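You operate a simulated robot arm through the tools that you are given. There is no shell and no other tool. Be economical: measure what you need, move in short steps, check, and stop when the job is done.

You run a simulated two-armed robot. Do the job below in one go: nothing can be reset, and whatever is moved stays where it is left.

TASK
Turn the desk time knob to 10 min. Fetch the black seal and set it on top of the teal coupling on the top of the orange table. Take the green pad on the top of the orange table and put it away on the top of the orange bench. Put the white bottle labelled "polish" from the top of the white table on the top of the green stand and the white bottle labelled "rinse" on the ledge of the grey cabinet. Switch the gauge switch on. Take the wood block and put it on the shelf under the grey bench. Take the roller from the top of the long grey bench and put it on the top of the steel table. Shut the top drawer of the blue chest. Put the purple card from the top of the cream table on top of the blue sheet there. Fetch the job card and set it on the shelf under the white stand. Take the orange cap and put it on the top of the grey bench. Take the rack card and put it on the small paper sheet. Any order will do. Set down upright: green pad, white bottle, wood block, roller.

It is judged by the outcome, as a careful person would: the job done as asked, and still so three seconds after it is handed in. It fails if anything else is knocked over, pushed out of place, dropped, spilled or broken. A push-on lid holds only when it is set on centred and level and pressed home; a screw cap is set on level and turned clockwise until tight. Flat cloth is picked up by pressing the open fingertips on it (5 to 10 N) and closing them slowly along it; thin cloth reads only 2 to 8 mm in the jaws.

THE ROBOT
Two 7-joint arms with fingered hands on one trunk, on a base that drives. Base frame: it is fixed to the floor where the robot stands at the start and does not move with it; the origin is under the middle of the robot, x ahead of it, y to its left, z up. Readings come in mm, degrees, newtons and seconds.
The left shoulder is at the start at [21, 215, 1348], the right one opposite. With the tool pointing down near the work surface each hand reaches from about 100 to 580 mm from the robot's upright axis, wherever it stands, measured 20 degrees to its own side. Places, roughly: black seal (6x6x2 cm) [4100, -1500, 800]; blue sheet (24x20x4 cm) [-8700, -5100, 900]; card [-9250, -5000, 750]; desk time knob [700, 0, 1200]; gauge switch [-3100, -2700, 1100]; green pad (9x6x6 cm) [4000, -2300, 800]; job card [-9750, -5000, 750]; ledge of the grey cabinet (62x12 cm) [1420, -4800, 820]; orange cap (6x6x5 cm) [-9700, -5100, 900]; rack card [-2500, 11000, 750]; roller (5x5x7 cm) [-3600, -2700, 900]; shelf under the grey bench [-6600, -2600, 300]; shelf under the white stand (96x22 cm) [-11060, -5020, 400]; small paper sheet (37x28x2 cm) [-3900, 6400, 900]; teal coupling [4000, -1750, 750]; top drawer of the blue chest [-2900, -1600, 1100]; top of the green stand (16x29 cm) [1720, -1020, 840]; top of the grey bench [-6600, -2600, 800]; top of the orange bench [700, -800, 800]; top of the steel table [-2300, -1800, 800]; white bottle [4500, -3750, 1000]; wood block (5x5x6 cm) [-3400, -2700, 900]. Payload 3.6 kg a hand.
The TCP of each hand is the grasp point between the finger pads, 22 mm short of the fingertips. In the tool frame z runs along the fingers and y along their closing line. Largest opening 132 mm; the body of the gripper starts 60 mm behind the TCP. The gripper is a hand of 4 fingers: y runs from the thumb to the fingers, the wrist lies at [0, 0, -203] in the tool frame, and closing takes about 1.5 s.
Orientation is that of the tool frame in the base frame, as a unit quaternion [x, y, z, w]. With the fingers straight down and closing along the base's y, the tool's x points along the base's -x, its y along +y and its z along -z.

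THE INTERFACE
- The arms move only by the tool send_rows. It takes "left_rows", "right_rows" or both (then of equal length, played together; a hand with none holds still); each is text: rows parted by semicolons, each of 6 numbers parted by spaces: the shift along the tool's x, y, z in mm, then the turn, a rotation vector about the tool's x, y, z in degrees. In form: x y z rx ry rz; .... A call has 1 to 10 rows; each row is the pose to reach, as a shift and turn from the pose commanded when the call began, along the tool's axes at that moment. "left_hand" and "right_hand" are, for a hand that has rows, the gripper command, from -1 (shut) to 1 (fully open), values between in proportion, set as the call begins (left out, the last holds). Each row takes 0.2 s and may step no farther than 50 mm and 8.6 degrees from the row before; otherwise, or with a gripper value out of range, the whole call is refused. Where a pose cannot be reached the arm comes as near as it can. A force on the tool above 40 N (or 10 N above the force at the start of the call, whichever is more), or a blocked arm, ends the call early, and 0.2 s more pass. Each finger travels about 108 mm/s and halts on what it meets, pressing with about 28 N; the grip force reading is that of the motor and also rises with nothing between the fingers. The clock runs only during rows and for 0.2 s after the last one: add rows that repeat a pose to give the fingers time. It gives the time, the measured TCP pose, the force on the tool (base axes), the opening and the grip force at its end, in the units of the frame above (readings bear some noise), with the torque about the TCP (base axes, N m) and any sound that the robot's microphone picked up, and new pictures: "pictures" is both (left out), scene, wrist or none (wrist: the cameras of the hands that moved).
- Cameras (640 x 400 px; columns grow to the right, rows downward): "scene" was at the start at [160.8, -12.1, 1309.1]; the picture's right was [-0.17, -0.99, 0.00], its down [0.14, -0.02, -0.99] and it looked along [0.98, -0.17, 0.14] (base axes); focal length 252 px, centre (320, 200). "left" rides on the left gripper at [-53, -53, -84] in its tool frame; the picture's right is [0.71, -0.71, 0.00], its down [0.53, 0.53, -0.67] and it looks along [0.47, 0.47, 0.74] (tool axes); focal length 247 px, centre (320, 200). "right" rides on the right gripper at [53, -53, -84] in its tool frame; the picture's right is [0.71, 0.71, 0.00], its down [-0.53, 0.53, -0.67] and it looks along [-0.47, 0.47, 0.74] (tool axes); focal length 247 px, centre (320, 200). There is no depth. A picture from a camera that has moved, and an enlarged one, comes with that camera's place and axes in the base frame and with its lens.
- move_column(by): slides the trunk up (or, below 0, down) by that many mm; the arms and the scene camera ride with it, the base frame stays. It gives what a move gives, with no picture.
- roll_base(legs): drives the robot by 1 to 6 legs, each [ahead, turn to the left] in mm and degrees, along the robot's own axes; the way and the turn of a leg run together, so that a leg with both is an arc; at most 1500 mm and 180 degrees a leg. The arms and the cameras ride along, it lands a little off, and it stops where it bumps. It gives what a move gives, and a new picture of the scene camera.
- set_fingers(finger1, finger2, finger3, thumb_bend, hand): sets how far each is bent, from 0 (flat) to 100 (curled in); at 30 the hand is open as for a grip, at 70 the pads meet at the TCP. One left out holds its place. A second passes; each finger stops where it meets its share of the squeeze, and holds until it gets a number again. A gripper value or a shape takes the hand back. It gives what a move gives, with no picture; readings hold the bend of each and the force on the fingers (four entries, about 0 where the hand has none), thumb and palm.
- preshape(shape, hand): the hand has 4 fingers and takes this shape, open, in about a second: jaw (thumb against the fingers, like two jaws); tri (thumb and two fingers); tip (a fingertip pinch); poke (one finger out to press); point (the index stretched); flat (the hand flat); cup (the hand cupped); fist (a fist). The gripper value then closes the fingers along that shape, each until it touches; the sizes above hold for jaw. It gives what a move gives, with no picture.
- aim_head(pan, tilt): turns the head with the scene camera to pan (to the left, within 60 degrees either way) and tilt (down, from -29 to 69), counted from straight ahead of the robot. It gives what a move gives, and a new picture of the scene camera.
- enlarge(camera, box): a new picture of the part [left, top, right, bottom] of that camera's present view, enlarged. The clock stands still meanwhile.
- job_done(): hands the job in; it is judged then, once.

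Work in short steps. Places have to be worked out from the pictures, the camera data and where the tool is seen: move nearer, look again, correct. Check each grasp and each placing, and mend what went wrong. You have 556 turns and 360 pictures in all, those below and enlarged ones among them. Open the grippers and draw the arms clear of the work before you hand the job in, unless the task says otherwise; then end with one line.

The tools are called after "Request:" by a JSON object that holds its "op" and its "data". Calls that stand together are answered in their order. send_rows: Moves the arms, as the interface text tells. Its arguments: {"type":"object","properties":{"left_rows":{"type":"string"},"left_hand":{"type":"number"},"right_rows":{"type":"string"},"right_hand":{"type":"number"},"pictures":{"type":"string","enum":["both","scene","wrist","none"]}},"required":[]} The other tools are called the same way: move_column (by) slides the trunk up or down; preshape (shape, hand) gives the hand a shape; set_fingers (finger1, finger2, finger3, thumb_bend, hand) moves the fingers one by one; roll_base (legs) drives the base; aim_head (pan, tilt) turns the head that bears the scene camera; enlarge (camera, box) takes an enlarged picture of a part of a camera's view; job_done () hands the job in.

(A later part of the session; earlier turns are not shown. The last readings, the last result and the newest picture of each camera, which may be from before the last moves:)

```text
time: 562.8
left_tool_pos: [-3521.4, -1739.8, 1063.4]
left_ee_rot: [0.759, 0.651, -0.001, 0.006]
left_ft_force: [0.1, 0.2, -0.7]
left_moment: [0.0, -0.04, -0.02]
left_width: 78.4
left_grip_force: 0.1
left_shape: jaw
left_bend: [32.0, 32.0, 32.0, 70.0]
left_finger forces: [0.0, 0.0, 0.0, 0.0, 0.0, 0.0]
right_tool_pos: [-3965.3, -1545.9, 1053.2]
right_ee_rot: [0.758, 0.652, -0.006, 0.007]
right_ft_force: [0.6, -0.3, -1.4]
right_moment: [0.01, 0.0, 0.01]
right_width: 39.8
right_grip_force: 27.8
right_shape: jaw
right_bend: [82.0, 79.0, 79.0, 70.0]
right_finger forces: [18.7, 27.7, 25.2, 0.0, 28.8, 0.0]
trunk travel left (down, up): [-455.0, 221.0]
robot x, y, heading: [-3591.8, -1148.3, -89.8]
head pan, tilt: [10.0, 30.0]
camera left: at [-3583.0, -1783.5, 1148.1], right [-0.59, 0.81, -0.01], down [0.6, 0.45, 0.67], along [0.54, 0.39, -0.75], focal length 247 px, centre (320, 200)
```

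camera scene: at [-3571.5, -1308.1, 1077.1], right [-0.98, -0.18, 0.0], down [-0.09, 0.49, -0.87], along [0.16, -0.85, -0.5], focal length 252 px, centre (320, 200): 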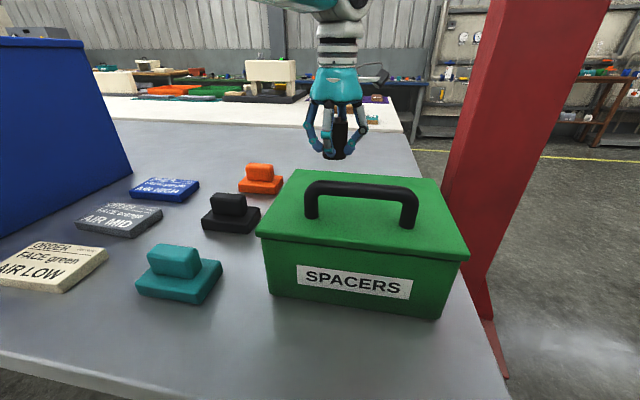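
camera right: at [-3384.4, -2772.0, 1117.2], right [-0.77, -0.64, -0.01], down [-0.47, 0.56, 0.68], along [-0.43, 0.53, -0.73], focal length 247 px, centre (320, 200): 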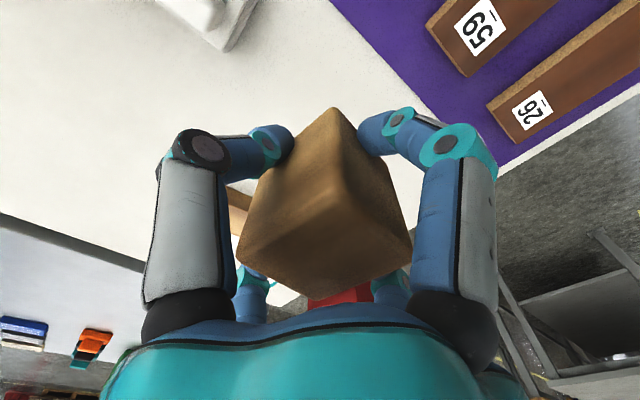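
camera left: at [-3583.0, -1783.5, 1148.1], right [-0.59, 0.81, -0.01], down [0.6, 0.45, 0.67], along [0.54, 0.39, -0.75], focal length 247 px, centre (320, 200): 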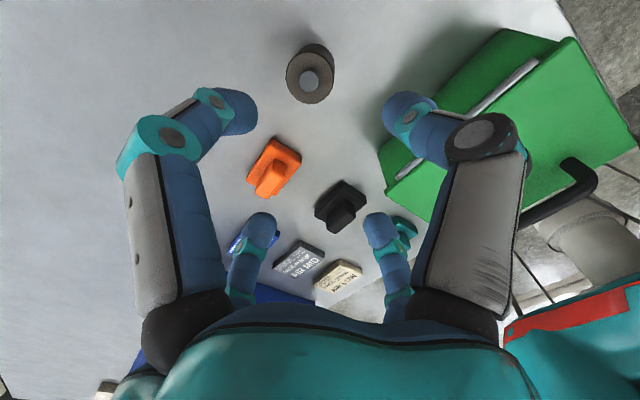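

The roller stands on the steel table. I retract, raise the trunk, and drive to the grey bench's east end with the block.

Request:
{"op": "send_rows", "data": {"left_rows": "35 -12 -20 0 0 0; 75 -25 -20 0 0 0; 115 -40 -20 0 0 0; 155 -55 -20 0 0 0; 195 -65 -20 0 0 0; 220 -70 -20 0 0 0", "right_rows": "0 0 0 0 0 0; 0 0 0 0 0 0; 0 0 0 0 0 0; 0 20 0 0 0 0; 0 40 0 0 0 0; 0 60 0 0 0 0", "left_hand": 1, "pictures": "none"}}

Request:
{"op": "move_column", "data": {"by": 150}}

Request:
{"op": "roll_base", "data": {"legs": [[-250, 0], [0, -45]]}}

Request:
{"op": "roll_base", "data": {"legs": [[0, -30], [1200, 0], [0, 30]]}}

Request:
{"op": "roll_base", "data": {"legs": [[300, 0], [0, 40], [950, 0]]}}

```text
time: 564.2
left_tool_pos: [-3555.6, -1513.1, 1079.3]
left_ee_rot: [0.759, 0.651, -0.002, 0.006]
left_ft_force: [0.2, 0.5, 0.8]
left_moment: [-0.01, 0.01, 0.01]
left_width: 132.0
left_grip_force: 0.0
left_shape: jaw
left_bend: [30.0, 30.0, 30.0, 30.0]
left_finger forces: [0.0, 0.0, 0.1, 0.0, 0.0, 0.1]
right_tool_pos: [-3903.1, -1556.0, 1052.9]
right_ee_rot: [0.759, 0.651, -0.006, 0.008]
right_ft_force: [0.4, 0.3, -0.6]
right_moment: [0.0, 0.01, 0.0]
right_width: 39.8
right_grip_force: 28.6
right_shape: jaw
right_bend: [82.0, 79.0, 79.0, 70.0]
right_finger forces: [18.9, 27.7, 25.0, 0.1, 28.9, 0.1]
trunk travel left (down, up): [-455.0, 221.0]
robot x, y, heading: [-3587.4, -1144.5, -89.7]
head pan, tilt: [10.0, 30.0]
```

```text
time: 565.9
left_tool_pos: [-3556.4, -1512.7, 1227.5]
left_ee_rot: [0.759, 0.652, -0.002, 0.006]
left_ft_force: [0.6, 0.4, -0.2]
left_moment: [0.01, -0.01, 0.02]
left_width: 131.9
left_grip_force: 0.2
left_shape: jaw
left_bend: [30.0, 30.0, 30.0, 30.0]
left_finger forces: [0.0, 0.0, 0.0, 0.0, 0.0, 0.0]
right_tool_pos: [-3905.9, -1556.8, 1202.9]
right_ee_rot: [0.758, 0.653, -0.006, 0.008]
right_ft_force: [0.0, -0.3, -1.4]
right_moment: [-0.02, -0.04, -0.02]
right_width: 39.8
right_grip_force: 28.3
right_shape: jaw
right_bend: [82.0, 79.0, 79.0, 70.0]
right_finger forces: [18.8, 27.6, 25.0, 0.1, 28.8, 0.1]
trunk travel left (down, up): [-605.0, 71.0]
robot x, y, heading: [-3588.2, -1142.8, -89.5]
head pan, tilt: [10.0, 30.0]
```

```text
time: 569.9
left_tool_pos: [-3825.3, -1180.1, 1227.9]
left_ee_rot: [0.949, 0.316, -0.004, 0.005]
left_ft_force: [-0.1, 0.6, -0.6]
left_moment: [-0.03, -0.01, -0.03]
left_width: 132.0
left_grip_force: 0.0
left_shape: jaw
left_bend: [30.0, 30.0, 30.0, 30.0]
left_finger forces: [0.1, 0.0, 0.0, 0.1, 0.0, 0.0]
right_tool_pos: [-4105.0, -965.8, 1203.2]
right_ee_rot: [0.948, 0.317, -0.009, 0.005]
right_ft_force: [-0.1, 0.1, -1.4]
right_moment: [-0.01, -0.02, 0.04]
right_width: 40.1
right_grip_force: 27.6
right_shape: jaw
right_bend: [82.0, 79.0, 79.0, 70.0]
right_finger forces: [18.4, 27.3, 25.0, 0.0, 28.6, 0.0]
trunk travel left (down, up): [-605.0, 71.0]
robot x, y, heading: [-3566.9, -920.4, -134.1]
head pan, tilt: [10.0, 30.0]
camera scene: at [-3668.8, -1046.0, 1228.4], right [-0.83, 0.56, 0.0], down [0.28, 0.42, -0.87], along [-0.48, -0.72, -0.5], focal length 252 px, centre (320, 200)
```

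scene: 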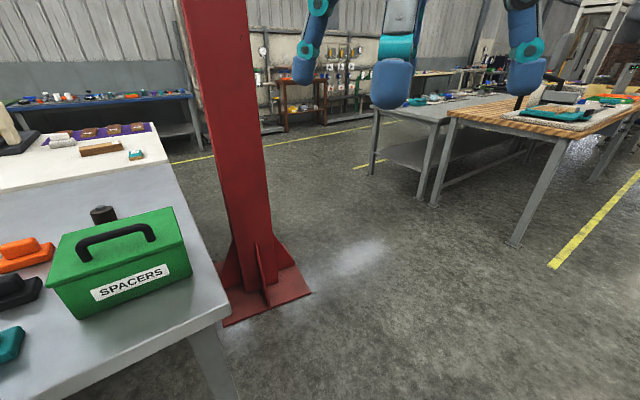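

```text
time: 578.9
left_tool_pos: [-4962.0, -1507.2, 1229.3]
left_ee_rot: [0.949, 0.315, -0.004, 0.005]
left_ft_force: [-0.4, -0.3, 0.8]
left_moment: [-0.02, 0.0, 0.0]
left_width: 132.0
left_grip_force: 0.0
left_shape: jaw
left_bend: [30.0, 30.0, 30.0, 30.0]
left_finger forces: [0.0, 0.0, 0.0, 0.0, 0.0, 0.0]
right_tool_pos: [-5240.1, -1291.9, 1205.1]
right_ee_rot: [0.949, 0.316, -0.009, 0.004]
right_ft_force: [-0.1, -0.2, -1.3]
right_moment: [0.04, 0.01, -0.02]
right_width: 39.6
right_grip_force: 28.2
right_shape: jaw
right_bend: [82.0, 79.0, 79.0, 70.0]
right_finger forces: [18.3, 27.1, 24.8, 0.0, 28.4, 0.1]
trunk travel left (down, up): [-605.0, 71.0]
robot x, y, heading: [-4715.6, -1232.9, -133.4]
head pan, tilt: [10.0, 30.0]
camera scene: at [-4819.9, -1358.2, 1228.4], right [-0.83, 0.56, 0.0], down [0.28, 0.42, -0.87], along [-0.48, -0.72, -0.5], focal length 252 px, centre (320, 200)
```

scene: 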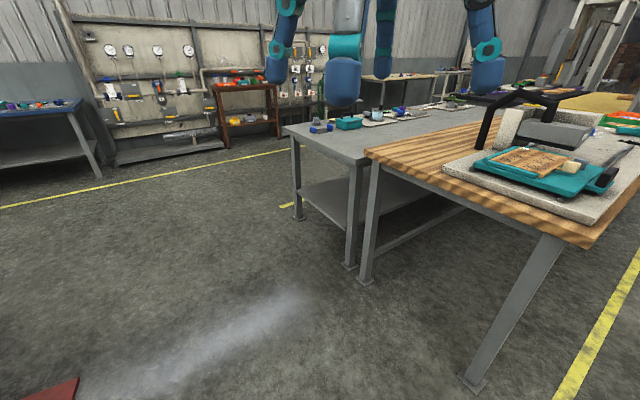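

```text
time: 587.5
left_tool_pos: [-4989.7, -2778.8, 1228.9]
left_ee_rot: [0.78, 0.626, -0.002, 0.006]
left_ft_force: [-0.3, 0.4, 0.0]
left_moment: [0.04, 0.05, 0.0]
left_width: 131.9
left_grip_force: 0.0
left_shape: jaw
left_bend: [30.0, 30.0, 30.0, 30.0]
left_finger forces: [0.0, 0.1, 0.0, 0.1, 0.1, 0.0]
right_tool_pos: [-5340.7, -2797.6, 1204.2]
right_ee_rot: [0.779, 0.627, -0.007, 0.007]
right_ft_force: [-0.1, 0.4, -1.1]
right_moment: [0.01, -0.01, -0.03]
right_width: 39.6
right_grip_force: 28.1
right_shape: jaw
right_bend: [82.0, 79.0, 79.0, 70.0]
right_finger forces: [18.5, 27.0, 25.0, 0.0, 28.3, 0.0]
trunk travel left (down, up): [-605.0, 71.0]
robot x, y, heading: [-4983.5, -2409.8, -93.1]
head pan, tilt: [10.0, 30.0]
camera scene: at [-4976.2, -2573.3, 1228.4], right [-0.99, -0.11, 0.0], down [-0.06, 0.5, -0.87], along [0.1, -0.86, -0.5], focal length 252 px, centre (320, 200)
```

scene: 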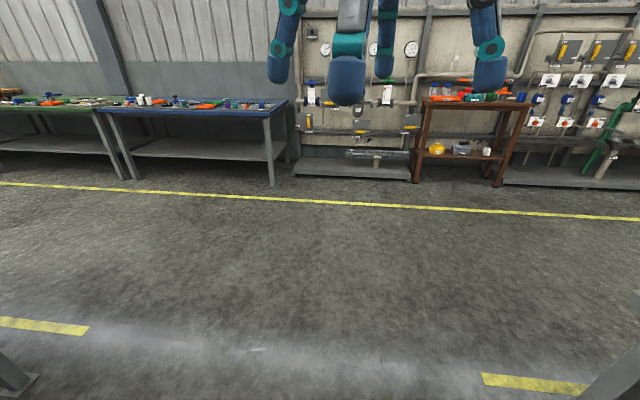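

I turn right in two calls to face the grey bench's east end.

Request:
{"op": "roll_base", "data": {"legs": [[0, -44]]}}

Request:
{"op": "roll_base", "data": {"legs": [[0, -43]]}}

```text
time: 590.0
left_tool_pos: [-5246.2, -2667.1, 1228.5]
left_ee_rot: [0.959, 0.285, -0.004, 0.005]
left_ft_force: [-0.2, 0.5, 0.3]
left_moment: [0.01, -0.02, 0.03]
left_width: 132.0
left_grip_force: 0.1
left_shape: jaw
left_bend: [30.0, 30.0, 30.0, 30.0]
left_finger forces: [0.0, 0.1, 0.0, 0.0, 0.1, 0.1]
right_tool_pos: [-5510.4, -2436.7, 1204.4]
right_ee_rot: [0.958, 0.285, -0.01, 0.005]
right_ft_force: [-0.1, -0.5, -1.7]
right_moment: [-0.03, -0.02, 0.01]
right_width: 39.8
right_grip_force: 27.8
right_shape: jaw
right_bend: [82.0, 79.0, 79.0, 70.0]
right_finger forces: [18.4, 26.7, 25.4, 0.0, 28.0, 0.0]
trunk travel left (down, up): [-605.0, 71.0]
robot x, y, heading: [-4958.2, -2436.8, -137.6]
head pan, tilt: [10.0, 30.0]
camera scene: at [-5070.8, -2556.0, 1228.4], right [-0.79, 0.61, 0.0], down [0.31, 0.4, -0.87], along [-0.53, -0.69, -0.5], focal length 252 px, centre (320, 200)
```

scene: 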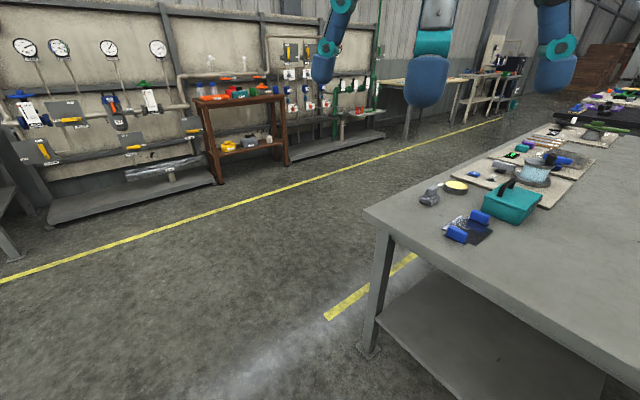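

```text
time: 592.7
left_tool_pos: [-5329.1, -2405.9, 1231.2]
left_ee_rot: [0.996, -0.087, -0.005, 0.004]
left_ft_force: [0.2, 0.7, 0.3]
left_moment: [-0.04, -0.03, 0.02]
left_width: 132.2
left_grip_force: 0.0
left_shape: jaw
left_bend: [30.0, 30.0, 30.0, 30.0]
left_finger forces: [0.1, 0.0, 0.0, 0.0, 0.0, 0.1]
right_tool_pos: [-5361.8, -2054.0, 1205.2]
right_ee_rot: [0.996, -0.087, -0.01, 0.001]
right_ft_force: [0.1, 0.5, -1.5]
right_moment: [-0.01, 0.01, 0.0]
right_width: 39.5
right_grip_force: 27.6
right_shape: jaw
right_bend: [82.0, 79.0, 79.0, 70.0]
right_finger forces: [18.6, 27.4, 25.4, 0.0, 28.7, 0.0]
trunk travel left (down, up): [-605.0, 71.0]
robot x, y, heading: [-4957.0, -2469.9, 179.9]
head pan, tilt: [10.0, 30.0]
stopped in leg 1: the robot was blocked; the commanded pose is now the measured one
camera scene: at [-5125.4, -2480.5, 1228.6], right [-0.17, 0.99, 0.0], down [0.49, 0.08, -0.87], along [-0.85, -0.15, -0.5], focal length 252 px, centre (320, 200)
```

scene: 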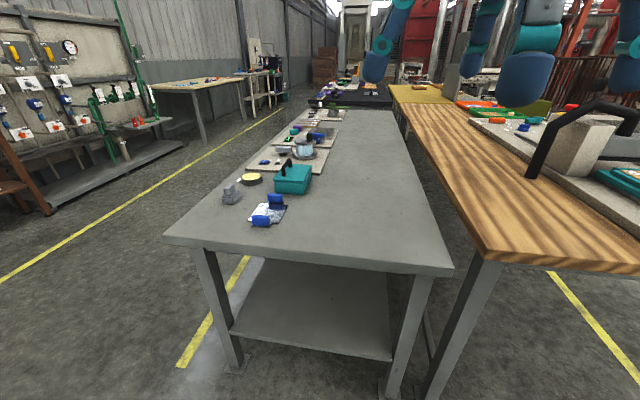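

The grey bench: end edge x≈-5580, shelf edge x≈-5650 at z≈300. The hands drifted right, so I recentre them, then shift the robot south to y≈-2650.

Request:
{"op": "send_rows", "data": {"left_rows": "19 43 0 0 0 0; 38 86 0 0 0 0; 58 128 0 0 0 0; 77 171 0 0 0 0; 96 214 0 0 0 0; 115 257 0 0 0 0; 135 300 0 0 0 0; 154 342 0 0 0 0", "right_rows": "14 31 0 0 0 0; 27 63 0 0 0 0; 41 94 0 0 0 0; 55 125 0 0 0 0; 69 157 0 0 0 0; 82 188 0 0 0 0; 96 220 0 0 0 0; 110 251 0 0 0 0", "pictures": "none"}}

Request:
{"op": "roll_base", "data": {"legs": [[-200, 0], [0, 35], [310, 0]]}}

Request:
{"op": "roll_base", "data": {"legs": [[0, -35]]}}

```text
time: 594.5
left_tool_pos: [-5234.7, -2774.0, 1229.1]
left_ee_rot: [0.996, -0.087, -0.006, 0.002]
left_ft_force: [0.0, -0.6, 0.1]
left_moment: [-0.02, 0.04, 0.02]
left_width: 132.1
left_grip_force: 0.1
left_shape: jaw
left_bend: [30.0, 30.0, 30.0, 30.0]
left_finger forces: [0.0, 0.0, 0.1, 0.0, 0.0, 0.0]
right_tool_pos: [-5297.5, -2323.8, 1207.3]
right_ee_rot: [0.996, -0.088, -0.011, 0.0]
right_ft_force: [0.4, 0.2, -1.2]
right_moment: [0.03, 0.04, 0.0]
right_width: 39.6
right_grip_force: 27.4
right_shape: jaw
right_bend: [82.0, 79.0, 79.0, 70.0]
right_finger forces: [18.6, 27.3, 25.2, 0.0, 28.7, 0.1]
trunk travel left (down, up): [-605.0, 71.0]
robot x, y, heading: [-4961.5, -2470.7, 179.7]
head pan, tilt: [10.0, 30.0]
```

```text
time: 598.1
left_tool_pos: [-4804.2, -2882.7, 1231.5]
left_ee_rot: [0.972, 0.233, -0.006, 0.005]
left_ft_force: [-0.3, -1.0, -0.6]
left_moment: [0.03, 0.01, -0.03]
left_width: 132.2
left_grip_force: 0.0
left_shape: jaw
left_bend: [30.0, 30.0, 30.0, 30.0]
left_finger forces: [0.0, 0.0, 0.0, 0.1, 0.0, 0.0]
right_tool_pos: [-5124.1, -2557.8, 1207.7]
right_ee_rot: [0.973, 0.232, -0.01, 0.003]
right_ft_force: [0.8, -1.0, -0.2]
right_moment: [0.02, 0.03, -0.04]
right_width: 39.6
right_grip_force: 28.3
right_shape: jaw
right_bend: [82.0, 79.0, 79.0, 70.0]
right_finger forces: [18.5, 27.3, 25.7, 0.0, 28.7, 0.0]
trunk travel left (down, up): [-605.0, 71.0]
robot x, y, heading: [-4781.7, -2450.5, -143.2]
head pan, tilt: [10.0, 30.0]
stopped in leg 3: the robot was blocked; the commanded pose is now the measured one
camera scene: at [-4902.7, -2562.5, 1228.5], right [-0.73, 0.68, 0.0], down [0.34, 0.37, -0.87], along [-0.59, -0.63, -0.5], focal length 252 px, centre (320, 200)
```

scene: 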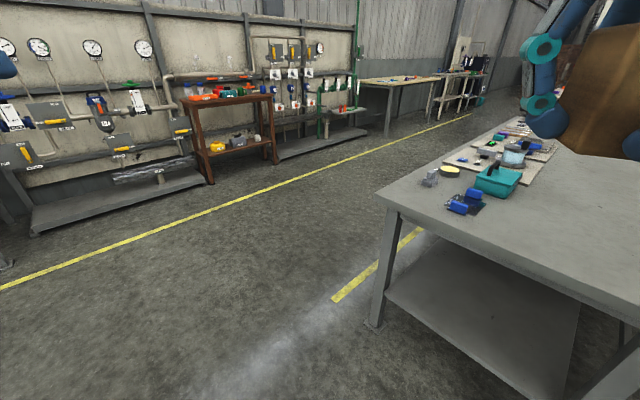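

```text
time: 600.5
left_tool_pos: [-5046.9, -2788.2, 1234.6]
left_ee_rot: [0.998, -0.067, -0.008, 0.005]
left_ft_force: [0.9, 0.3, 0.0]
left_moment: [-0.05, 0.05, 0.01]
left_width: 132.0
left_grip_force: 0.0
left_shape: jaw
left_bend: [30.0, 30.0, 30.0, 30.0]
left_finger forces: [0.1, 0.0, 0.0, 0.0, 0.1, 0.1]
right_tool_pos: [-5126.1, -2340.6, 1208.0]
right_ee_rot: [0.998, -0.068, -0.009, 0.002]
right_ft_force: [-0.5, 0.4, -1.6]
right_moment: [-0.03, 0.03, -0.01]
right_width: 39.7
right_grip_force: 28.0
right_shape: jaw
right_bend: [82.0, 79.0, 79.0, 70.0]
right_finger forces: [18.5, 27.5, 26.0, 0.0, 28.6, 0.0]
trunk travel left (down, up): [-605.0, 71.0]
robot x, y, heading: [-4783.5, -2476.6, -177.3]
head pan, tilt: [10.0, 30.0]
stopped in leg 1: the robot was blocked; the commanded pose is now the measured one
camera scene: at [-4947.2, -2496.6, 1228.6], right [-0.22, 0.98, 0.0], down [0.49, 0.11, -0.87], along [-0.84, -0.19, -0.5], focal length 252 px, centre (320, 200)
```

scene: 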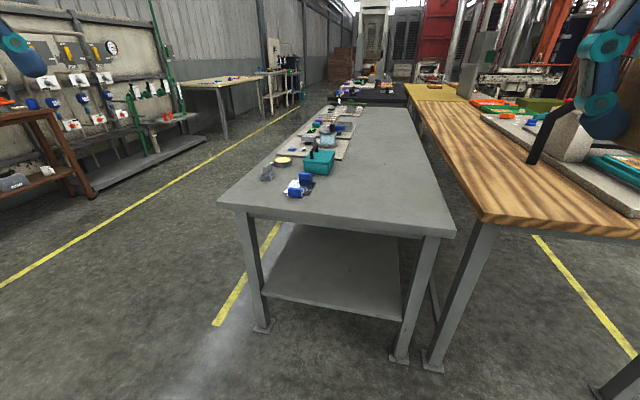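

From the end, the elbow would meet a leg; the long south side is better and lies on my way west. I drive around the bench's south-east corner.

Request:
{"op": "roll_base", "data": {"legs": [[0, 45]]}}

Request:
{"op": "roll_base", "data": {"legs": [[0, 22], [1070, 0]]}}

```text
time: 602.8
left_tool_pos: [-4780.2, -2887.6, 1234.9]
left_ee_rot: [0.96, 0.282, -0.005, 0.005]
left_ft_force: [0.2, -0.3, -0.9]
left_moment: [-0.02, 0.02, -0.02]
left_width: 131.9
left_grip_force: 0.0
left_shape: jaw
left_bend: [30.0, 30.0, 30.0, 30.0]
left_finger forces: [0.1, 0.0, 0.1, 0.1, 0.0, 0.0]
right_tool_pos: [-5132.2, -2596.7, 1209.6]
right_ee_rot: [0.96, 0.281, -0.01, 0.004]
right_ft_force: [0.3, 0.1, -0.6]
right_moment: [0.01, 0.03, -0.01]
right_width: 39.6
right_grip_force: 28.3
right_shape: jaw
right_bend: [82.0, 79.0, 79.0, 70.0]
right_finger forces: [18.5, 27.6, 26.4, 0.1, 28.6, 0.1]
trunk travel left (down, up): [-605.0, 71.0]
robot x, y, heading: [-4798.0, -2452.0, -136.0]
head pan, tilt: [10.0, 30.0]
stopped in leg 1: the robot was blocked; the commanded pose is now the measured one
camera scene: at [-4908.5, -2580.1, 1228.5], right [-0.81, 0.59, 0.0], down [0.29, 0.41, -0.87], along [-0.51, -0.7, -0.5], focal length 252 px, centre (320, 200)
```

scene: 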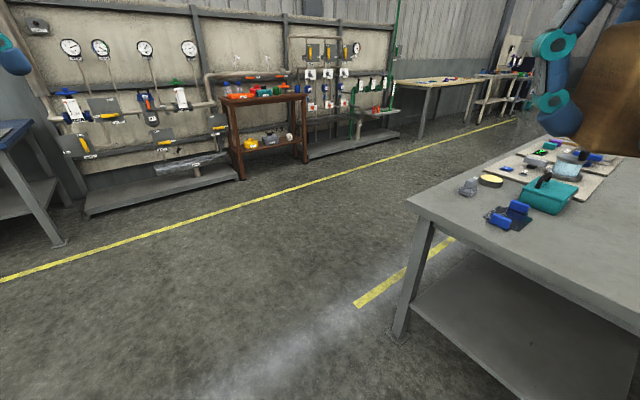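

```text
time: 609.5
left_tool_pos: [-5066.8, -3828.6, 1233.6]
left_ee_rot: [0.89, 0.456, -0.004, 0.007]
left_ft_force: [-0.2, -0.5, -0.3]
left_moment: [0.0, -0.02, 0.0]
left_width: 131.7
left_grip_force: 0.1
left_shape: jaw
left_bend: [30.0, 30.0, 30.0, 30.0]
left_finger forces: [0.0, 0.0, 0.0, 0.1, 0.0, 0.0]
right_tool_pos: [-5498.1, -3688.0, 1208.7]
right_ee_rot: [0.891, 0.455, -0.009, 0.006]
right_ft_force: [0.2, 0.1, -0.5]
right_moment: [0.0, 0.0, 0.0]
right_width: 39.6
right_grip_force: 28.0
right_shape: jaw
right_bend: [82.0, 79.0, 79.0, 70.0]
right_finger forces: [18.5, 27.5, 26.4, 0.0, 28.4, 0.1]
trunk travel left (down, up): [-605.0, 71.0]
robot x, y, heading: [-5242.8, -3434.7, -114.3]
head pan, tilt: [10.0, 30.0]
camera scene: at [-5298.6, -3588.4, 1228.5], right [-0.97, 0.25, 0.0], down [0.12, 0.49, -0.87], along [-0.21, -0.84, -0.5], focal length 252 px, centre (320, 200)
```

scene: 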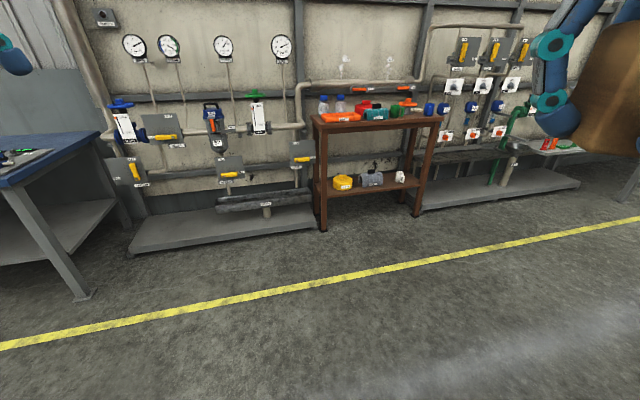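

I continue: turn right in steps and go west along the bench's south side.

Request:
{"op": "roll_base", "data": {"legs": [[0, -33]]}}

Request:
{"op": "roll_base", "data": {"legs": [[0, -30], [1000, 0]]}}

```text
time: 611.5
left_tool_pos: [-5310.9, -3862.4, 1235.8]
left_ee_rot: [0.983, 0.184, -0.006, 0.006]
left_ft_force: [0.2, 0.1, -0.4]
left_moment: [0.03, 0.0, 0.03]
left_width: 131.8
left_grip_force: 0.2
left_shape: jaw
left_bend: [30.0, 30.0, 30.0, 30.0]
left_finger forces: [0.0, 0.1, 0.0, 0.1, 0.0, 0.1]
right_tool_pos: [-5598.5, -3509.0, 1209.2]
right_ee_rot: [0.983, 0.183, -0.01, 0.003]
right_ft_force: [0.7, -0.1, -1.3]
right_moment: [-0.01, 0.01, 0.0]
right_width: 39.6
right_grip_force: 28.4
right_shape: jaw
right_bend: [82.0, 79.0, 79.0, 70.0]
right_finger forces: [18.3, 27.4, 26.5, 0.1, 28.4, 0.0]
trunk travel left (down, up): [-605.0, 71.0]
robot x, y, heading: [-5233.0, -3456.4, -147.1]
head pan, tilt: [10.0, 30.0]
camera scene: at [-5363.8, -3555.2, 1228.5], right [-0.68, 0.73, 0.0], down [0.37, 0.34, -0.87], along [-0.63, -0.59, -0.5], focal length 252 px, centre (320, 200)
```

scene: 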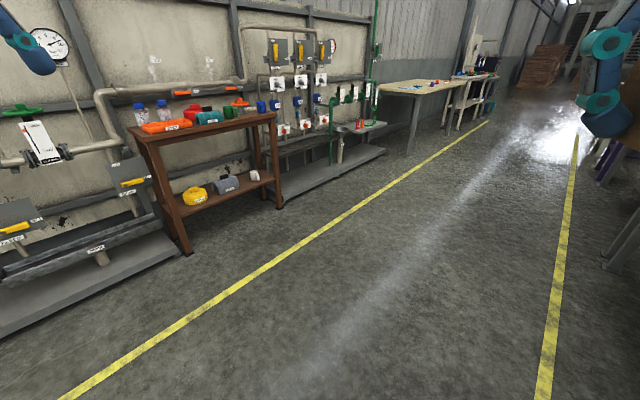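

```text
time: 618.1
left_tool_pos: [-6491.3, -3794.1, 1234.9]
left_ee_rot: [0.996, -0.087, -0.007, 0.004]
left_ft_force: [-0.4, -0.1, 0.9]
left_moment: [-0.01, 0.01, 0.01]
left_width: 131.7
left_grip_force: 0.1
left_shape: jaw
left_bend: [30.0, 30.0, 30.0, 30.0]
left_finger forces: [0.1, 0.0, 0.1, 0.1, 0.1, 0.0]
right_tool_pos: [-6554.0, -3343.9, 1208.7]
right_ee_rot: [0.996, -0.088, -0.01, 0.001]
right_ft_force: [0.3, 0.3, -0.9]
right_moment: [0.01, 0.01, 0.0]
right_width: 39.6
right_grip_force: 27.4
right_shape: jaw
right_bend: [82.0, 79.0, 79.0, 70.0]
right_finger forces: [18.3, 27.5, 26.5, 0.2, 28.4, 0.0]
trunk travel left (down, up): [-605.0, 71.0]
robot x, y, heading: [-6214.8, -3485.3, -178.3]
head pan, tilt: [10.0, 30.0]
camera scene: at [-6379.0, -3503.0, 1228.4], right [-0.2, 0.98, 0.0], down [0.49, 0.1, -0.87], along [-0.85, -0.17, -0.5], focal length 252 px, centre (320, 200)
```

scene: 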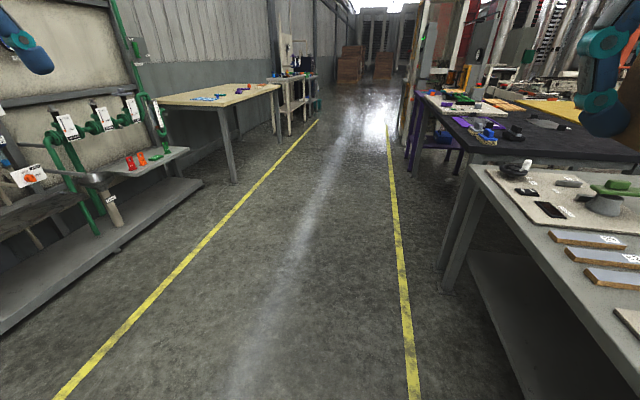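

I turn right in two calls to face the bench's south side.

Request:
{"op": "roll_base", "data": {"legs": [[0, -45]]}}

Request:
{"op": "roll_base", "data": {"legs": [[0, -45]]}}

```text
time: 620.6
left_tool_pos: [-6627.7, -3522.3, 1237.0]
left_ee_rot: [0.896, -0.444, -0.009, 0.003]
left_ft_force: [0.7, 0.8, 0.1]
left_moment: [-0.01, 0.02, -0.01]
left_width: 131.7
left_grip_force: 0.0
left_shape: jaw
left_bend: [30.0, 30.0, 30.0, 30.0]
left_finger forces: [0.0, 0.0, 0.0, 0.0, 0.0, 0.1]
right_tool_pos: [-6366.0, -3149.6, 1210.6]
right_ee_rot: [0.895, -0.445, -0.011, -0.001]
right_ft_force: [0.8, 1.1, -1.9]
right_moment: [-0.03, 0.02, 0.01]
right_width: 39.8
right_grip_force: 27.9
right_shape: jaw
right_bend: [82.0, 79.0, 79.0, 70.0]
right_finger forces: [18.3, 27.6, 27.0, 0.1, 28.4, 0.0]
trunk travel left (down, up): [-605.0, 71.0]
robot x, y, heading: [-6232.7, -3509.8, 138.3]
head pan, tilt: [10.0, 30.0]
stopped in leg 1: the robot was blocked; the commanded pose is now the measured one
camera scene: at [-6365.8, -3406.4, 1228.4], right [0.53, 0.85, 0.0], down [0.42, -0.27, -0.87], along [-0.74, 0.46, -0.5], focal length 252 px, centre (320, 200)
```

scene: 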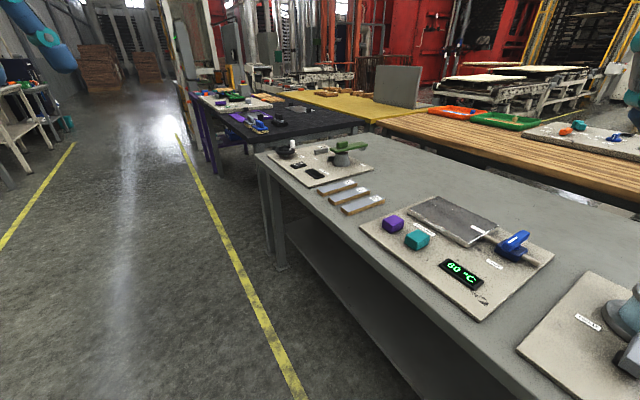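

```text
time: 623.1
left_tool_pos: [-6526.3, -3239.8, 1238.1]
left_ee_rot: [-0.664, 0.747, 0.009, -0.001]
left_ft_force: [0.4, 0.5, 0.0]
left_moment: [0.0, 0.04, 0.0]
left_width: 132.2
left_grip_force: 0.1
left_shape: jaw
left_bend: [30.0, 30.0, 30.0, 30.0]
left_finger forces: [0.0, 0.0, 0.1, 0.0, 0.1, 0.1]
right_tool_pos: [-6081.2, -3153.3, 1211.1]
right_ee_rot: [-0.666, 0.746, 0.009, 0.005]
right_ft_force: [1.3, 0.0, -2.4]
right_moment: [-0.01, 0.08, -0.04]
right_width: 39.4
right_grip_force: 27.8
right_shape: jaw
right_bend: [82.0, 79.0, 79.0, 70.0]
right_finger forces: [18.3, 27.6, 27.3, 0.0, 28.4, 0.1]
trunk travel left (down, up): [-605.0, 71.0]
robot x, y, heading: [-6269.7, -3509.7, 93.7]
head pan, tilt: [10.0, 30.0]
stopped in leg 1: the robot was blocked; the commanded pose is now the measured one
camera scene: at [-6292.6, -3340.8, 1228.4], right [0.97, 0.24, 0.0], down [0.12, -0.49, -0.87], along [-0.21, 0.84, -0.5], focal length 252 px, centre (320, 200)
```

scene: 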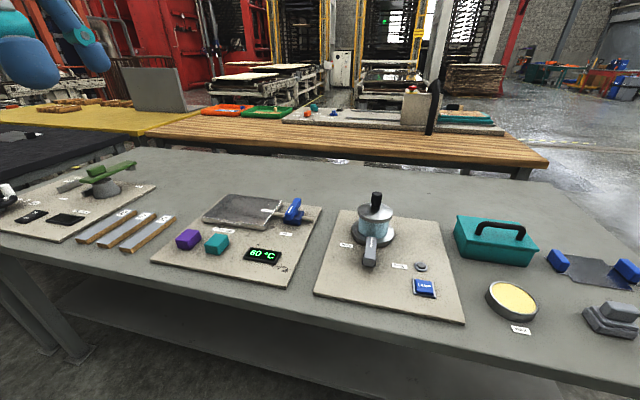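

I place the block on the shelf from here: first pull the right hand back a bit, then lower the trunk fully.

Request:
{"op": "send_rows", "data": {"right_rows": "30 0 0 0 0 0; 65 0 0 0 0 0", "left_rows": "40 0 0 0 0 0; 80 0 0 0 0 0", "pictures": "none"}}

Request:
{"op": "move_column", "data": {"by": -590}}

Request:
{"op": "aim_head", "data": {"pan": -15, "tilt": 15}}

```text
time: 623.7
left_tool_pos: [-6532.0, -3260.4, 1235.9]
left_ee_rot: [-0.664, 0.748, 0.009, 0.001]
left_ft_force: [-0.8, -0.6, -0.3]
left_moment: [0.0, 0.0, -0.01]
left_width: 131.9
left_grip_force: 0.1
left_shape: jaw
left_bend: [30.0, 30.0, 30.0, 30.0]
left_finger forces: [0.0, 0.0, 0.0, 0.1, 0.0, 0.1]
left hand out of reach, approached as far as the arm can: row 1, 2
right_tool_pos: [-6090.0, -3218.3, 1210.9]
right_ee_rot: [-0.666, 0.746, 0.009, 0.007]
right_ft_force: [0.4, -0.2, -1.4]
right_moment: [-0.03, -0.01, 0.01]
right_width: 39.7
right_grip_force: 28.0
right_shape: jaw
right_bend: [82.0, 79.0, 79.0, 70.0]
right_finger forces: [18.4, 27.6, 27.2, 0.1, 28.3, 0.1]
trunk travel left (down, up): [-605.0, 71.0]
robot x, y, heading: [-6268.5, -3509.1, 93.7]
head pan, tilt: [10.0, 30.0]
```

```text
refused: -590 is not a number from -400 to 400
```

```text
time: 624.6
left_tool_pos: [-6532.4, -3260.2, 1236.6]
left_ee_rot: [-0.665, 0.747, 0.009, 0.001]
left_ft_force: [-0.4, -0.6, -0.5]
left_moment: [-0.03, 0.02, -0.02]
left_width: 131.9
left_grip_force: 0.0
left_shape: jaw
left_bend: [30.0, 30.0, 30.0, 30.0]
left_finger forces: [0.0, 0.0, 0.1, 0.0, 0.0, 0.0]
right_tool_pos: [-6089.7, -3220.3, 1210.6]
right_ee_rot: [-0.665, 0.747, 0.008, 0.007]
right_ft_force: [-0.6, -0.3, -1.1]
right_moment: [0.0, -0.01, -0.01]
right_width: 39.8
right_grip_force: 27.8
right_shape: jaw
right_bend: [82.0, 79.0, 79.0, 70.0]
right_finger forces: [18.4, 27.6, 27.1, 0.0, 28.3, 0.0]
trunk travel left (down, up): [-605.0, 71.0]
robot x, y, heading: [-6267.0, -3507.8, 93.9]
head pan, tilt: [-15.0, 15.0]
camera scene: at [-6255.8, -3338.0, 1252.7], right [0.98, -0.19, 0.0], down [-0.05, -0.26, -0.97], along [0.18, 0.95, -0.26], focal length 252 px, centre (320, 200)
```

scene: 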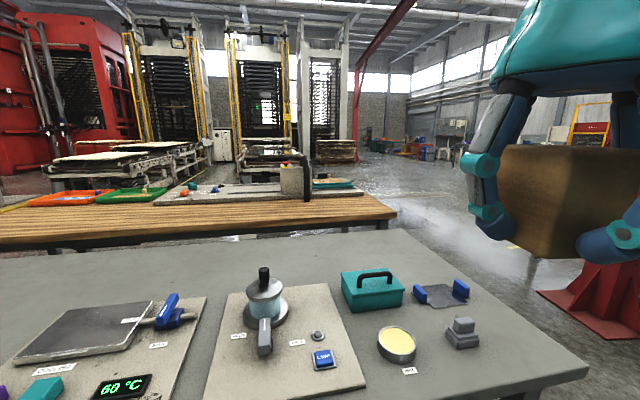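

The trunk takes 400 mm at most per call; I lower it in two steps and look.

Request:
{"op": "move_column", "data": {"by": -400}}

Request:
{"op": "move_column", "data": {"by": -190}}

Request:
{"op": "aim_head", "data": {"pan": -20, "tilt": 12}}

```text
time: 628.4
left_tool_pos: [-6531.3, -3247.8, 795.4]
left_ee_rot: [-0.662, 0.745, -0.057, -0.05]
left_ft_force: [-0.2, 0.1, -0.9]
left_moment: [-0.02, -0.04, 0.05]
left_width: 132.2
left_grip_force: 0.0
left_shape: jaw
left_bend: [30.0, 30.0, 30.0, 30.0]
left_finger forces: [0.0, 0.0, 0.0, 0.0, 0.0, 0.0]
right_tool_pos: [-6091.2, -3209.9, 782.2]
right_ee_rot: [-0.665, 0.746, -0.037, -0.029]
right_ft_force: [-0.4, 0.9, -1.0]
right_moment: [0.04, 0.0, 0.01]
right_width: 39.6
right_grip_force: 27.9
right_shape: jaw
right_bend: [82.0, 79.0, 79.0, 70.0]
right_finger forces: [18.5, 27.7, 27.0, 0.1, 28.4, 0.0]
trunk travel left (down, up): [-205.0, 471.0]
robot x, y, heading: [-6267.3, -3505.2, 93.9]
head pan, tilt: [-15.0, 15.0]
```

```text
time: 630.5
left_tool_pos: [-6531.6, -3235.7, 544.5]
left_ee_rot: [-0.649, 0.731, -0.165, -0.133]
left_ft_force: [-0.2, -0.9, -0.3]
left_moment: [-0.03, 0.01, 0.01]
left_width: 131.9
left_grip_force: 0.0
left_shape: jaw
left_bend: [30.0, 30.0, 30.0, 30.0]
left_finger forces: [0.1, 0.0, 0.0, 0.0, 0.0, 0.0]
right_tool_pos: [-6092.0, -3204.9, 532.5]
right_ee_rot: [-0.654, 0.734, -0.144, -0.112]
right_ft_force: [0.7, -0.6, -0.4]
right_moment: [0.01, -0.02, 0.01]
right_width: 39.5
right_grip_force: 27.7
right_shape: jaw
right_bend: [82.0, 79.0, 79.0, 70.0]
right_finger forces: [18.6, 27.7, 26.9, 0.0, 28.3, 0.1]
trunk travel left (down, up): [-15.0, 661.0]
robot x, y, heading: [-6269.5, -3509.8, 93.8]
head pan, tilt: [-15.0, 15.0]
```

```text
time: 631.1
left_tool_pos: [-6532.6, -3237.2, 545.6]
left_ee_rot: [-0.649, 0.731, -0.164, -0.133]
left_ft_force: [-0.3, -0.2, -0.1]
left_moment: [-0.01, 0.0, 0.02]
left_width: 132.0
left_grip_force: 0.1
left_shape: jaw
left_bend: [30.0, 30.0, 30.0, 30.0]
left_finger forces: [0.0, 0.0, 0.0, 0.0, 0.0, 0.1]
right_tool_pos: [-6093.0, -3203.4, 532.5]
right_ee_rot: [-0.654, 0.734, -0.144, -0.111]
right_ft_force: [0.4, 0.1, -0.8]
right_moment: [0.01, -0.01, 0.01]
right_width: 39.5
right_grip_force: 27.9
right_shape: jaw
right_bend: [82.0, 79.0, 79.0, 70.0]
right_finger forces: [18.6, 27.6, 27.1, 0.0, 28.3, 0.1]
trunk travel left (down, up): [-15.0, 661.0]
robot x, y, heading: [-6267.7, -3510.7, 94.0]
head pan, tilt: [-20.0, 12.0]
camera scene: at [-6248.4, -3332.5, 652.5], right [0.96, -0.27, 0.0], down [-0.06, -0.2, -0.98], along [0.27, 0.94, -0.21], focal length 252 px, centre (320, 200)
```

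scene: 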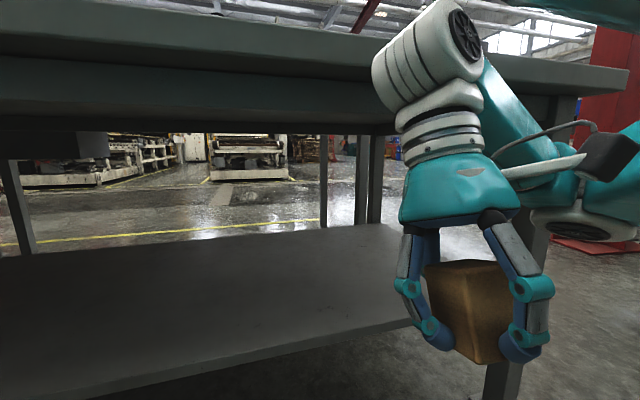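

The hands tipped back about 21° on the way down. I straighten the right hand and check.

Request:
{"op": "send_rows", "data": {"right_rows": "0 0 0 -1.3 -6.9 0; 0 0 0 -2.6 -13.7 0; 0 0 0 -3.9 -20.6 0; 0 0 0 -3.9 -20.6 0", "pictures": "none"}}

```text
time: 632.1
left_tool_pos: [-6531.6, -3237.4, 544.5]
left_ee_rot: [-0.649, 0.73, -0.166, -0.133]
left_ft_force: [-0.2, -1.0, 0.1]
left_moment: [-0.02, -0.05, 0.02]
left_width: 131.9
left_grip_force: 0.0
left_shape: jaw
left_bend: [30.0, 30.0, 30.0, 30.0]
left_finger forces: [0.1, 0.0, 0.1, 0.0, 0.1, 0.0]
right_tool_pos: [-6095.7, -3141.6, 519.7]
right_ee_rot: [-0.664, 0.747, -0.017, -0.025]
right_ft_force: [0.1, -0.8, -0.9]
right_moment: [0.01, 0.02, -0.01]
right_width: 39.6
right_grip_force: 27.5
right_shape: jaw
right_bend: [82.0, 79.0, 79.0, 70.0]
right_finger forces: [18.8, 27.7, 26.9, 0.0, 28.2, 0.0]
right hand out of reach, approached as far as the arm can: row 1, 2, 3, 4
trunk travel left (down, up): [-15.0, 661.0]
robot x, y, heading: [-6268.8, -3508.7, 94.0]
head pan, tilt: [-20.0, 12.0]
```

It is upright now. I lower the hand below the bench top's level, in front of it.

Request:
{"op": "send_rows", "data": {"right_rows": "0 0 30 0 -2 0; 0 0 60 0 -3 0; 0 0 90 0 -3 0; 0 0 120 0 -3 0; 0 0 120 0 -3 0", "pictures": "none"}}

```text
time: 633.4
left_tool_pos: [-6532.3, -3236.0, 544.6]
left_ee_rot: [-0.649, 0.731, -0.166, -0.133]
left_ft_force: [0.0, 0.1, 0.2]
left_moment: [0.0, 0.01, -0.01]
left_width: 131.9
left_grip_force: 0.0
left_shape: jaw
left_bend: [30.0, 30.0, 30.0, 30.0]
left_finger forces: [0.0, 0.0, 0.0, 0.0, 0.1, 0.0]
right_tool_pos: [-6097.5, -3152.5, 401.3]
right_ee_rot: [-0.664, 0.748, 0.001, -0.006]
right_ft_force: [-0.2, -0.9, -0.3]
right_moment: [0.01, -0.03, 0.0]
right_width: 39.8
right_grip_force: 28.0
right_shape: jaw
right_bend: [82.0, 79.0, 79.0, 70.0]
right_finger forces: [19.1, 27.7, 26.6, 0.0, 28.0, 0.1]
right hand out of reach, approached as far as the arm can: row 1
trunk travel left (down, up): [-15.0, 661.0]
robot x, y, heading: [-6270.3, -3508.0, 94.2]
head pan, tilt: [-20.0, 12.0]
```

Now upright at z≈401. I drive the base forward 90 and extend the hand in over the shelf.

Request:
{"op": "roll_base", "data": {"legs": [[90, 0]]}}

Request:
{"op": "send_rows", "data": {"right_rows": "-40 0 0 0 0 0; -80 0 0 0 0 0; -120 0 0 0 0 0; -160 0 0 0 0 0; -190 0 0 0 0 0; -190 0 0 0 0 0", "pictures": "both"}}

```text
time: 634.6
left_tool_pos: [-6534.7, -3156.0, 544.6]
left_ee_rot: [-0.646, 0.732, -0.173, -0.126]
left_ft_force: [-0.1, 0.8, -0.8]
left_moment: [0.0, -0.02, 0.0]
left_width: 132.1
left_grip_force: 0.0
left_shape: jaw
left_bend: [30.0, 30.0, 30.0, 30.0]
left_finger forces: [0.0, 0.1, 0.0, 0.0, 0.0, 0.0]
right_tool_pos: [-6104.1, -3063.2, 402.6]
right_ee_rot: [-0.665, 0.747, 0.001, -0.005]
right_ft_force: [0.3, -0.1, -0.3]
right_moment: [-0.01, 0.0, -0.01]
right_width: 39.4
right_grip_force: 28.1
right_shape: jaw
right_bend: [82.0, 79.0, 79.0, 70.0]
right_finger forces: [19.2, 27.7, 26.6, 0.0, 28.1, 0.1]
trunk travel left (down, up): [-15.0, 661.0]
robot x, y, heading: [-6274.8, -3422.1, 94.3]
head pan, tilt: [-20.0, 12.0]
stopped in leg 1: the robot was blocked; the commanded pose is now the measured one
camera scene: at [-6255.2, -3244.6, 652.6], right [0.96, -0.27, 0.0], down [-0.06, -0.2, -0.98], along [0.27, 0.94, -0.21], focal length 252 px, centre (320, 200)
```

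scene: 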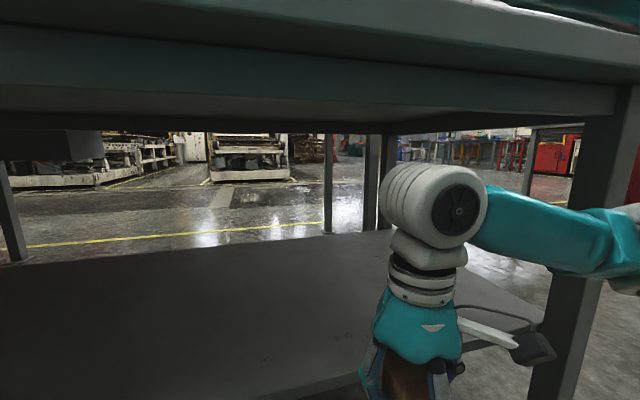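

```text
time: 636.0
left_tool_pos: [-6534.5, -3153.9, 544.0]
left_ee_rot: [-0.646, 0.733, -0.173, -0.126]
left_ft_force: [-0.1, 0.1, -1.1]
left_moment: [0.02, -0.02, -0.01]
left_width: 132.1
left_grip_force: 0.2
left_shape: jaw
left_bend: [30.0, 30.0, 30.0, 30.0]
left_finger forces: [0.0, 0.0, 0.0, 0.0, 0.0, 0.0]
right_tool_pos: [-6084.2, -2873.9, 401.9]
right_ee_rot: [-0.666, 0.746, 0.001, -0.003]
right_ft_force: [-0.3, 0.9, -1.2]
right_moment: [0.0, -0.01, 0.01]
right_width: 39.6
right_grip_force: 27.5
right_shape: jaw
right_bend: [82.0, 79.0, 79.0, 70.0]
right_finger forces: [19.3, 27.7, 26.2, 0.1, 28.0, 0.0]
trunk travel left (down, up): [-15.0, 661.0]
robot x, y, heading: [-6272.1, -3416.6, 94.0]
head pan, tilt: [-20.0, 12.0]
camera scene: at [-6255.3, -3244.7, 652.6], right [0.96, -0.27, 0.0], down [-0.06, -0.2, -0.98], along [0.27, 0.94, -0.21], focal length 252 px, centre (320, 200)
camera right: at [-6037.0, -2932.2, 484.7], right [-0.78, -0.62, 0.01], down [-0.46, 0.59, 0.67], along [-0.42, 0.52, -0.74], focal length 247 px, centre (320, 200)
```

scene: 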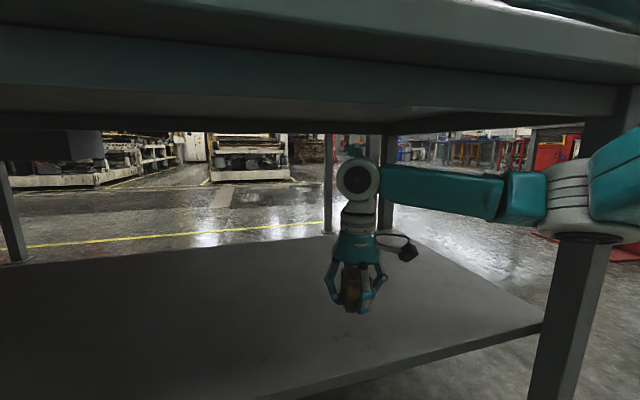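
right: 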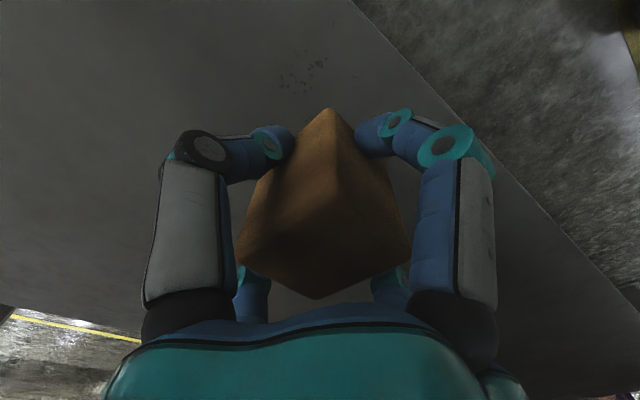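

The block is above the shelf, about 60 mm inside its front edge. I go 30 mm further in and lower.

Request:
{"op": "send_rows", "data": {"right_rows": "-30 0 15 0 0 0; -30 0 30 0 0 0; -30 0 45 0 0 0; -30 0 57 0 0 0; -30 0 57 0 0 0", "pictures": "none"}}

Request:
{"op": "send_rows", "data": {"right_rows": "0 0 5 0 0 0; 0 0 10 0 0 0; 0 0 15 0 0 0; 0 0 20 0 0 0; 0 0 25 0 0 0; 0 0 30 0 0 0; 0 0 30 0 0 0", "pictures": "none"}}

```text
time: 637.2
left_tool_pos: [-6535.4, -3154.8, 545.2]
left_ee_rot: [-0.647, 0.733, -0.172, -0.125]
left_ft_force: [0.8, 0.5, -0.6]
left_moment: [0.03, -0.02, 0.0]
left_width: 132.0
left_grip_force: 0.1
left_shape: jaw
left_bend: [30.0, 30.0, 30.0, 30.0]
left_finger forces: [0.0, 0.0, 0.1, 0.0, 0.0, 0.0]
right_tool_pos: [-6080.5, -2842.7, 343.5]
right_ee_rot: [-0.665, 0.747, 0.001, -0.004]
right_ft_force: [0.4, -0.4, -1.7]
right_moment: [-0.01, 0.0, 0.03]
right_width: 39.7
right_grip_force: 28.6
right_shape: jaw
right_bend: [82.0, 79.0, 79.0, 70.0]
right_finger forces: [19.3, 27.7, 26.1, 0.0, 28.2, 0.0]
trunk travel left (down, up): [-15.0, 661.0]
robot x, y, heading: [-6274.4, -3419.9, 94.2]
head pan, tilt: [-20.0, 12.0]
```

```text
time: 638.6
left_tool_pos: [-6535.8, -3154.9, 546.5]
left_ee_rot: [-0.647, 0.733, -0.172, -0.123]
left_ft_force: [-1.2, -1.0, 0.1]
left_moment: [0.01, 0.05, -0.02]
left_width: 132.1
left_grip_force: 0.1
left_shape: jaw
left_bend: [30.0, 30.0, 30.0, 30.0]
left_finger forces: [0.0, 0.1, 0.0, 0.0, 0.1, 0.0]
right_tool_pos: [-6080.5, -2841.1, 324.9]
right_ee_rot: [-0.665, 0.747, 0.006, -0.003]
right_ft_force: [1.7, -5.3, 18.3]
right_moment: [0.04, -0.24, -0.1]
right_width: 40.2
right_grip_force: 27.9
right_shape: jaw
right_bend: [82.0, 79.0, 79.0, 70.0]
right_finger forces: [20.4, 29.0, 27.2, 0.1, 32.2, 0.0]
trunk travel left (down, up): [-15.0, 661.0]
robot x, y, heading: [-6277.8, -3420.8, 93.9]
head pan, tilt: [-20.0, 12.0]
stopped in row 6 (right hand): the force on the tool passed its limit at 43 N (the readings are from after the stop); the commanded pose is now the measured one
```

Contact with the shelf. I open, then rise a little and look.

Request:
{"op": "send_rows", "data": {"right_rows": "0 0 -2 0 0 0; 0 0 -2 0 0 0; 0 0 -2 0 0 0; 0 0 -2 0 0 0; 0 0 -2 0 0 0; 0 0 -2 0 0 0; 0 0 -30 0 0 0; 0 0 -70 0 0 0; 0 0 -85 0 0 0", "right_hand": 0.5, "pictures": "wrist"}}

```text
time: 640.6
left_tool_pos: [-6534.3, -3154.7, 545.7]
left_ee_rot: [-0.647, 0.733, -0.17, -0.125]
left_ft_force: [-0.4, 0.5, 0.4]
left_moment: [0.0, 0.03, 0.01]
left_width: 132.2
left_grip_force: 0.1
left_shape: jaw
left_bend: [30.0, 30.0, 30.0, 30.0]
left_finger forces: [0.0, 0.0, 0.0, 0.0, 0.1, 0.0]
right_tool_pos: [-6079.6, -2843.3, 408.3]
right_ee_rot: [-0.665, 0.747, 0.004, -0.004]
right_ft_force: [0.0, 0.4, 0.2]
right_moment: [-0.01, -0.01, -0.03]
right_width: 99.0
right_grip_force: 0.0
right_shape: jaw
right_bend: [26.0, 26.0, 26.0, 56.0]
right_finger forces: [0.0, 0.0, 0.1, 0.0, 0.0, 0.0]
trunk travel left (down, up): [-15.0, 661.0]
robot x, y, heading: [-6276.7, -3419.5, 94.1]
head pan, tilt: [-20.0, 12.0]
camera right: at [-6032.5, -2902.3, 490.9], right [-0.78, -0.62, 0.01], down [-0.45, 0.58, 0.67], along [-0.42, 0.52, -0.74], focal length 247 px, centre (320, 200)
```

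right: 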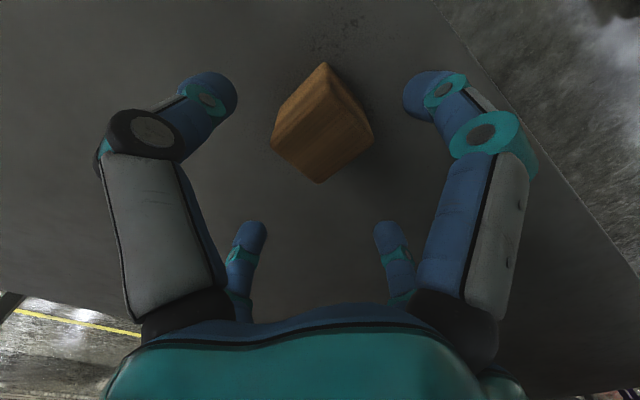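

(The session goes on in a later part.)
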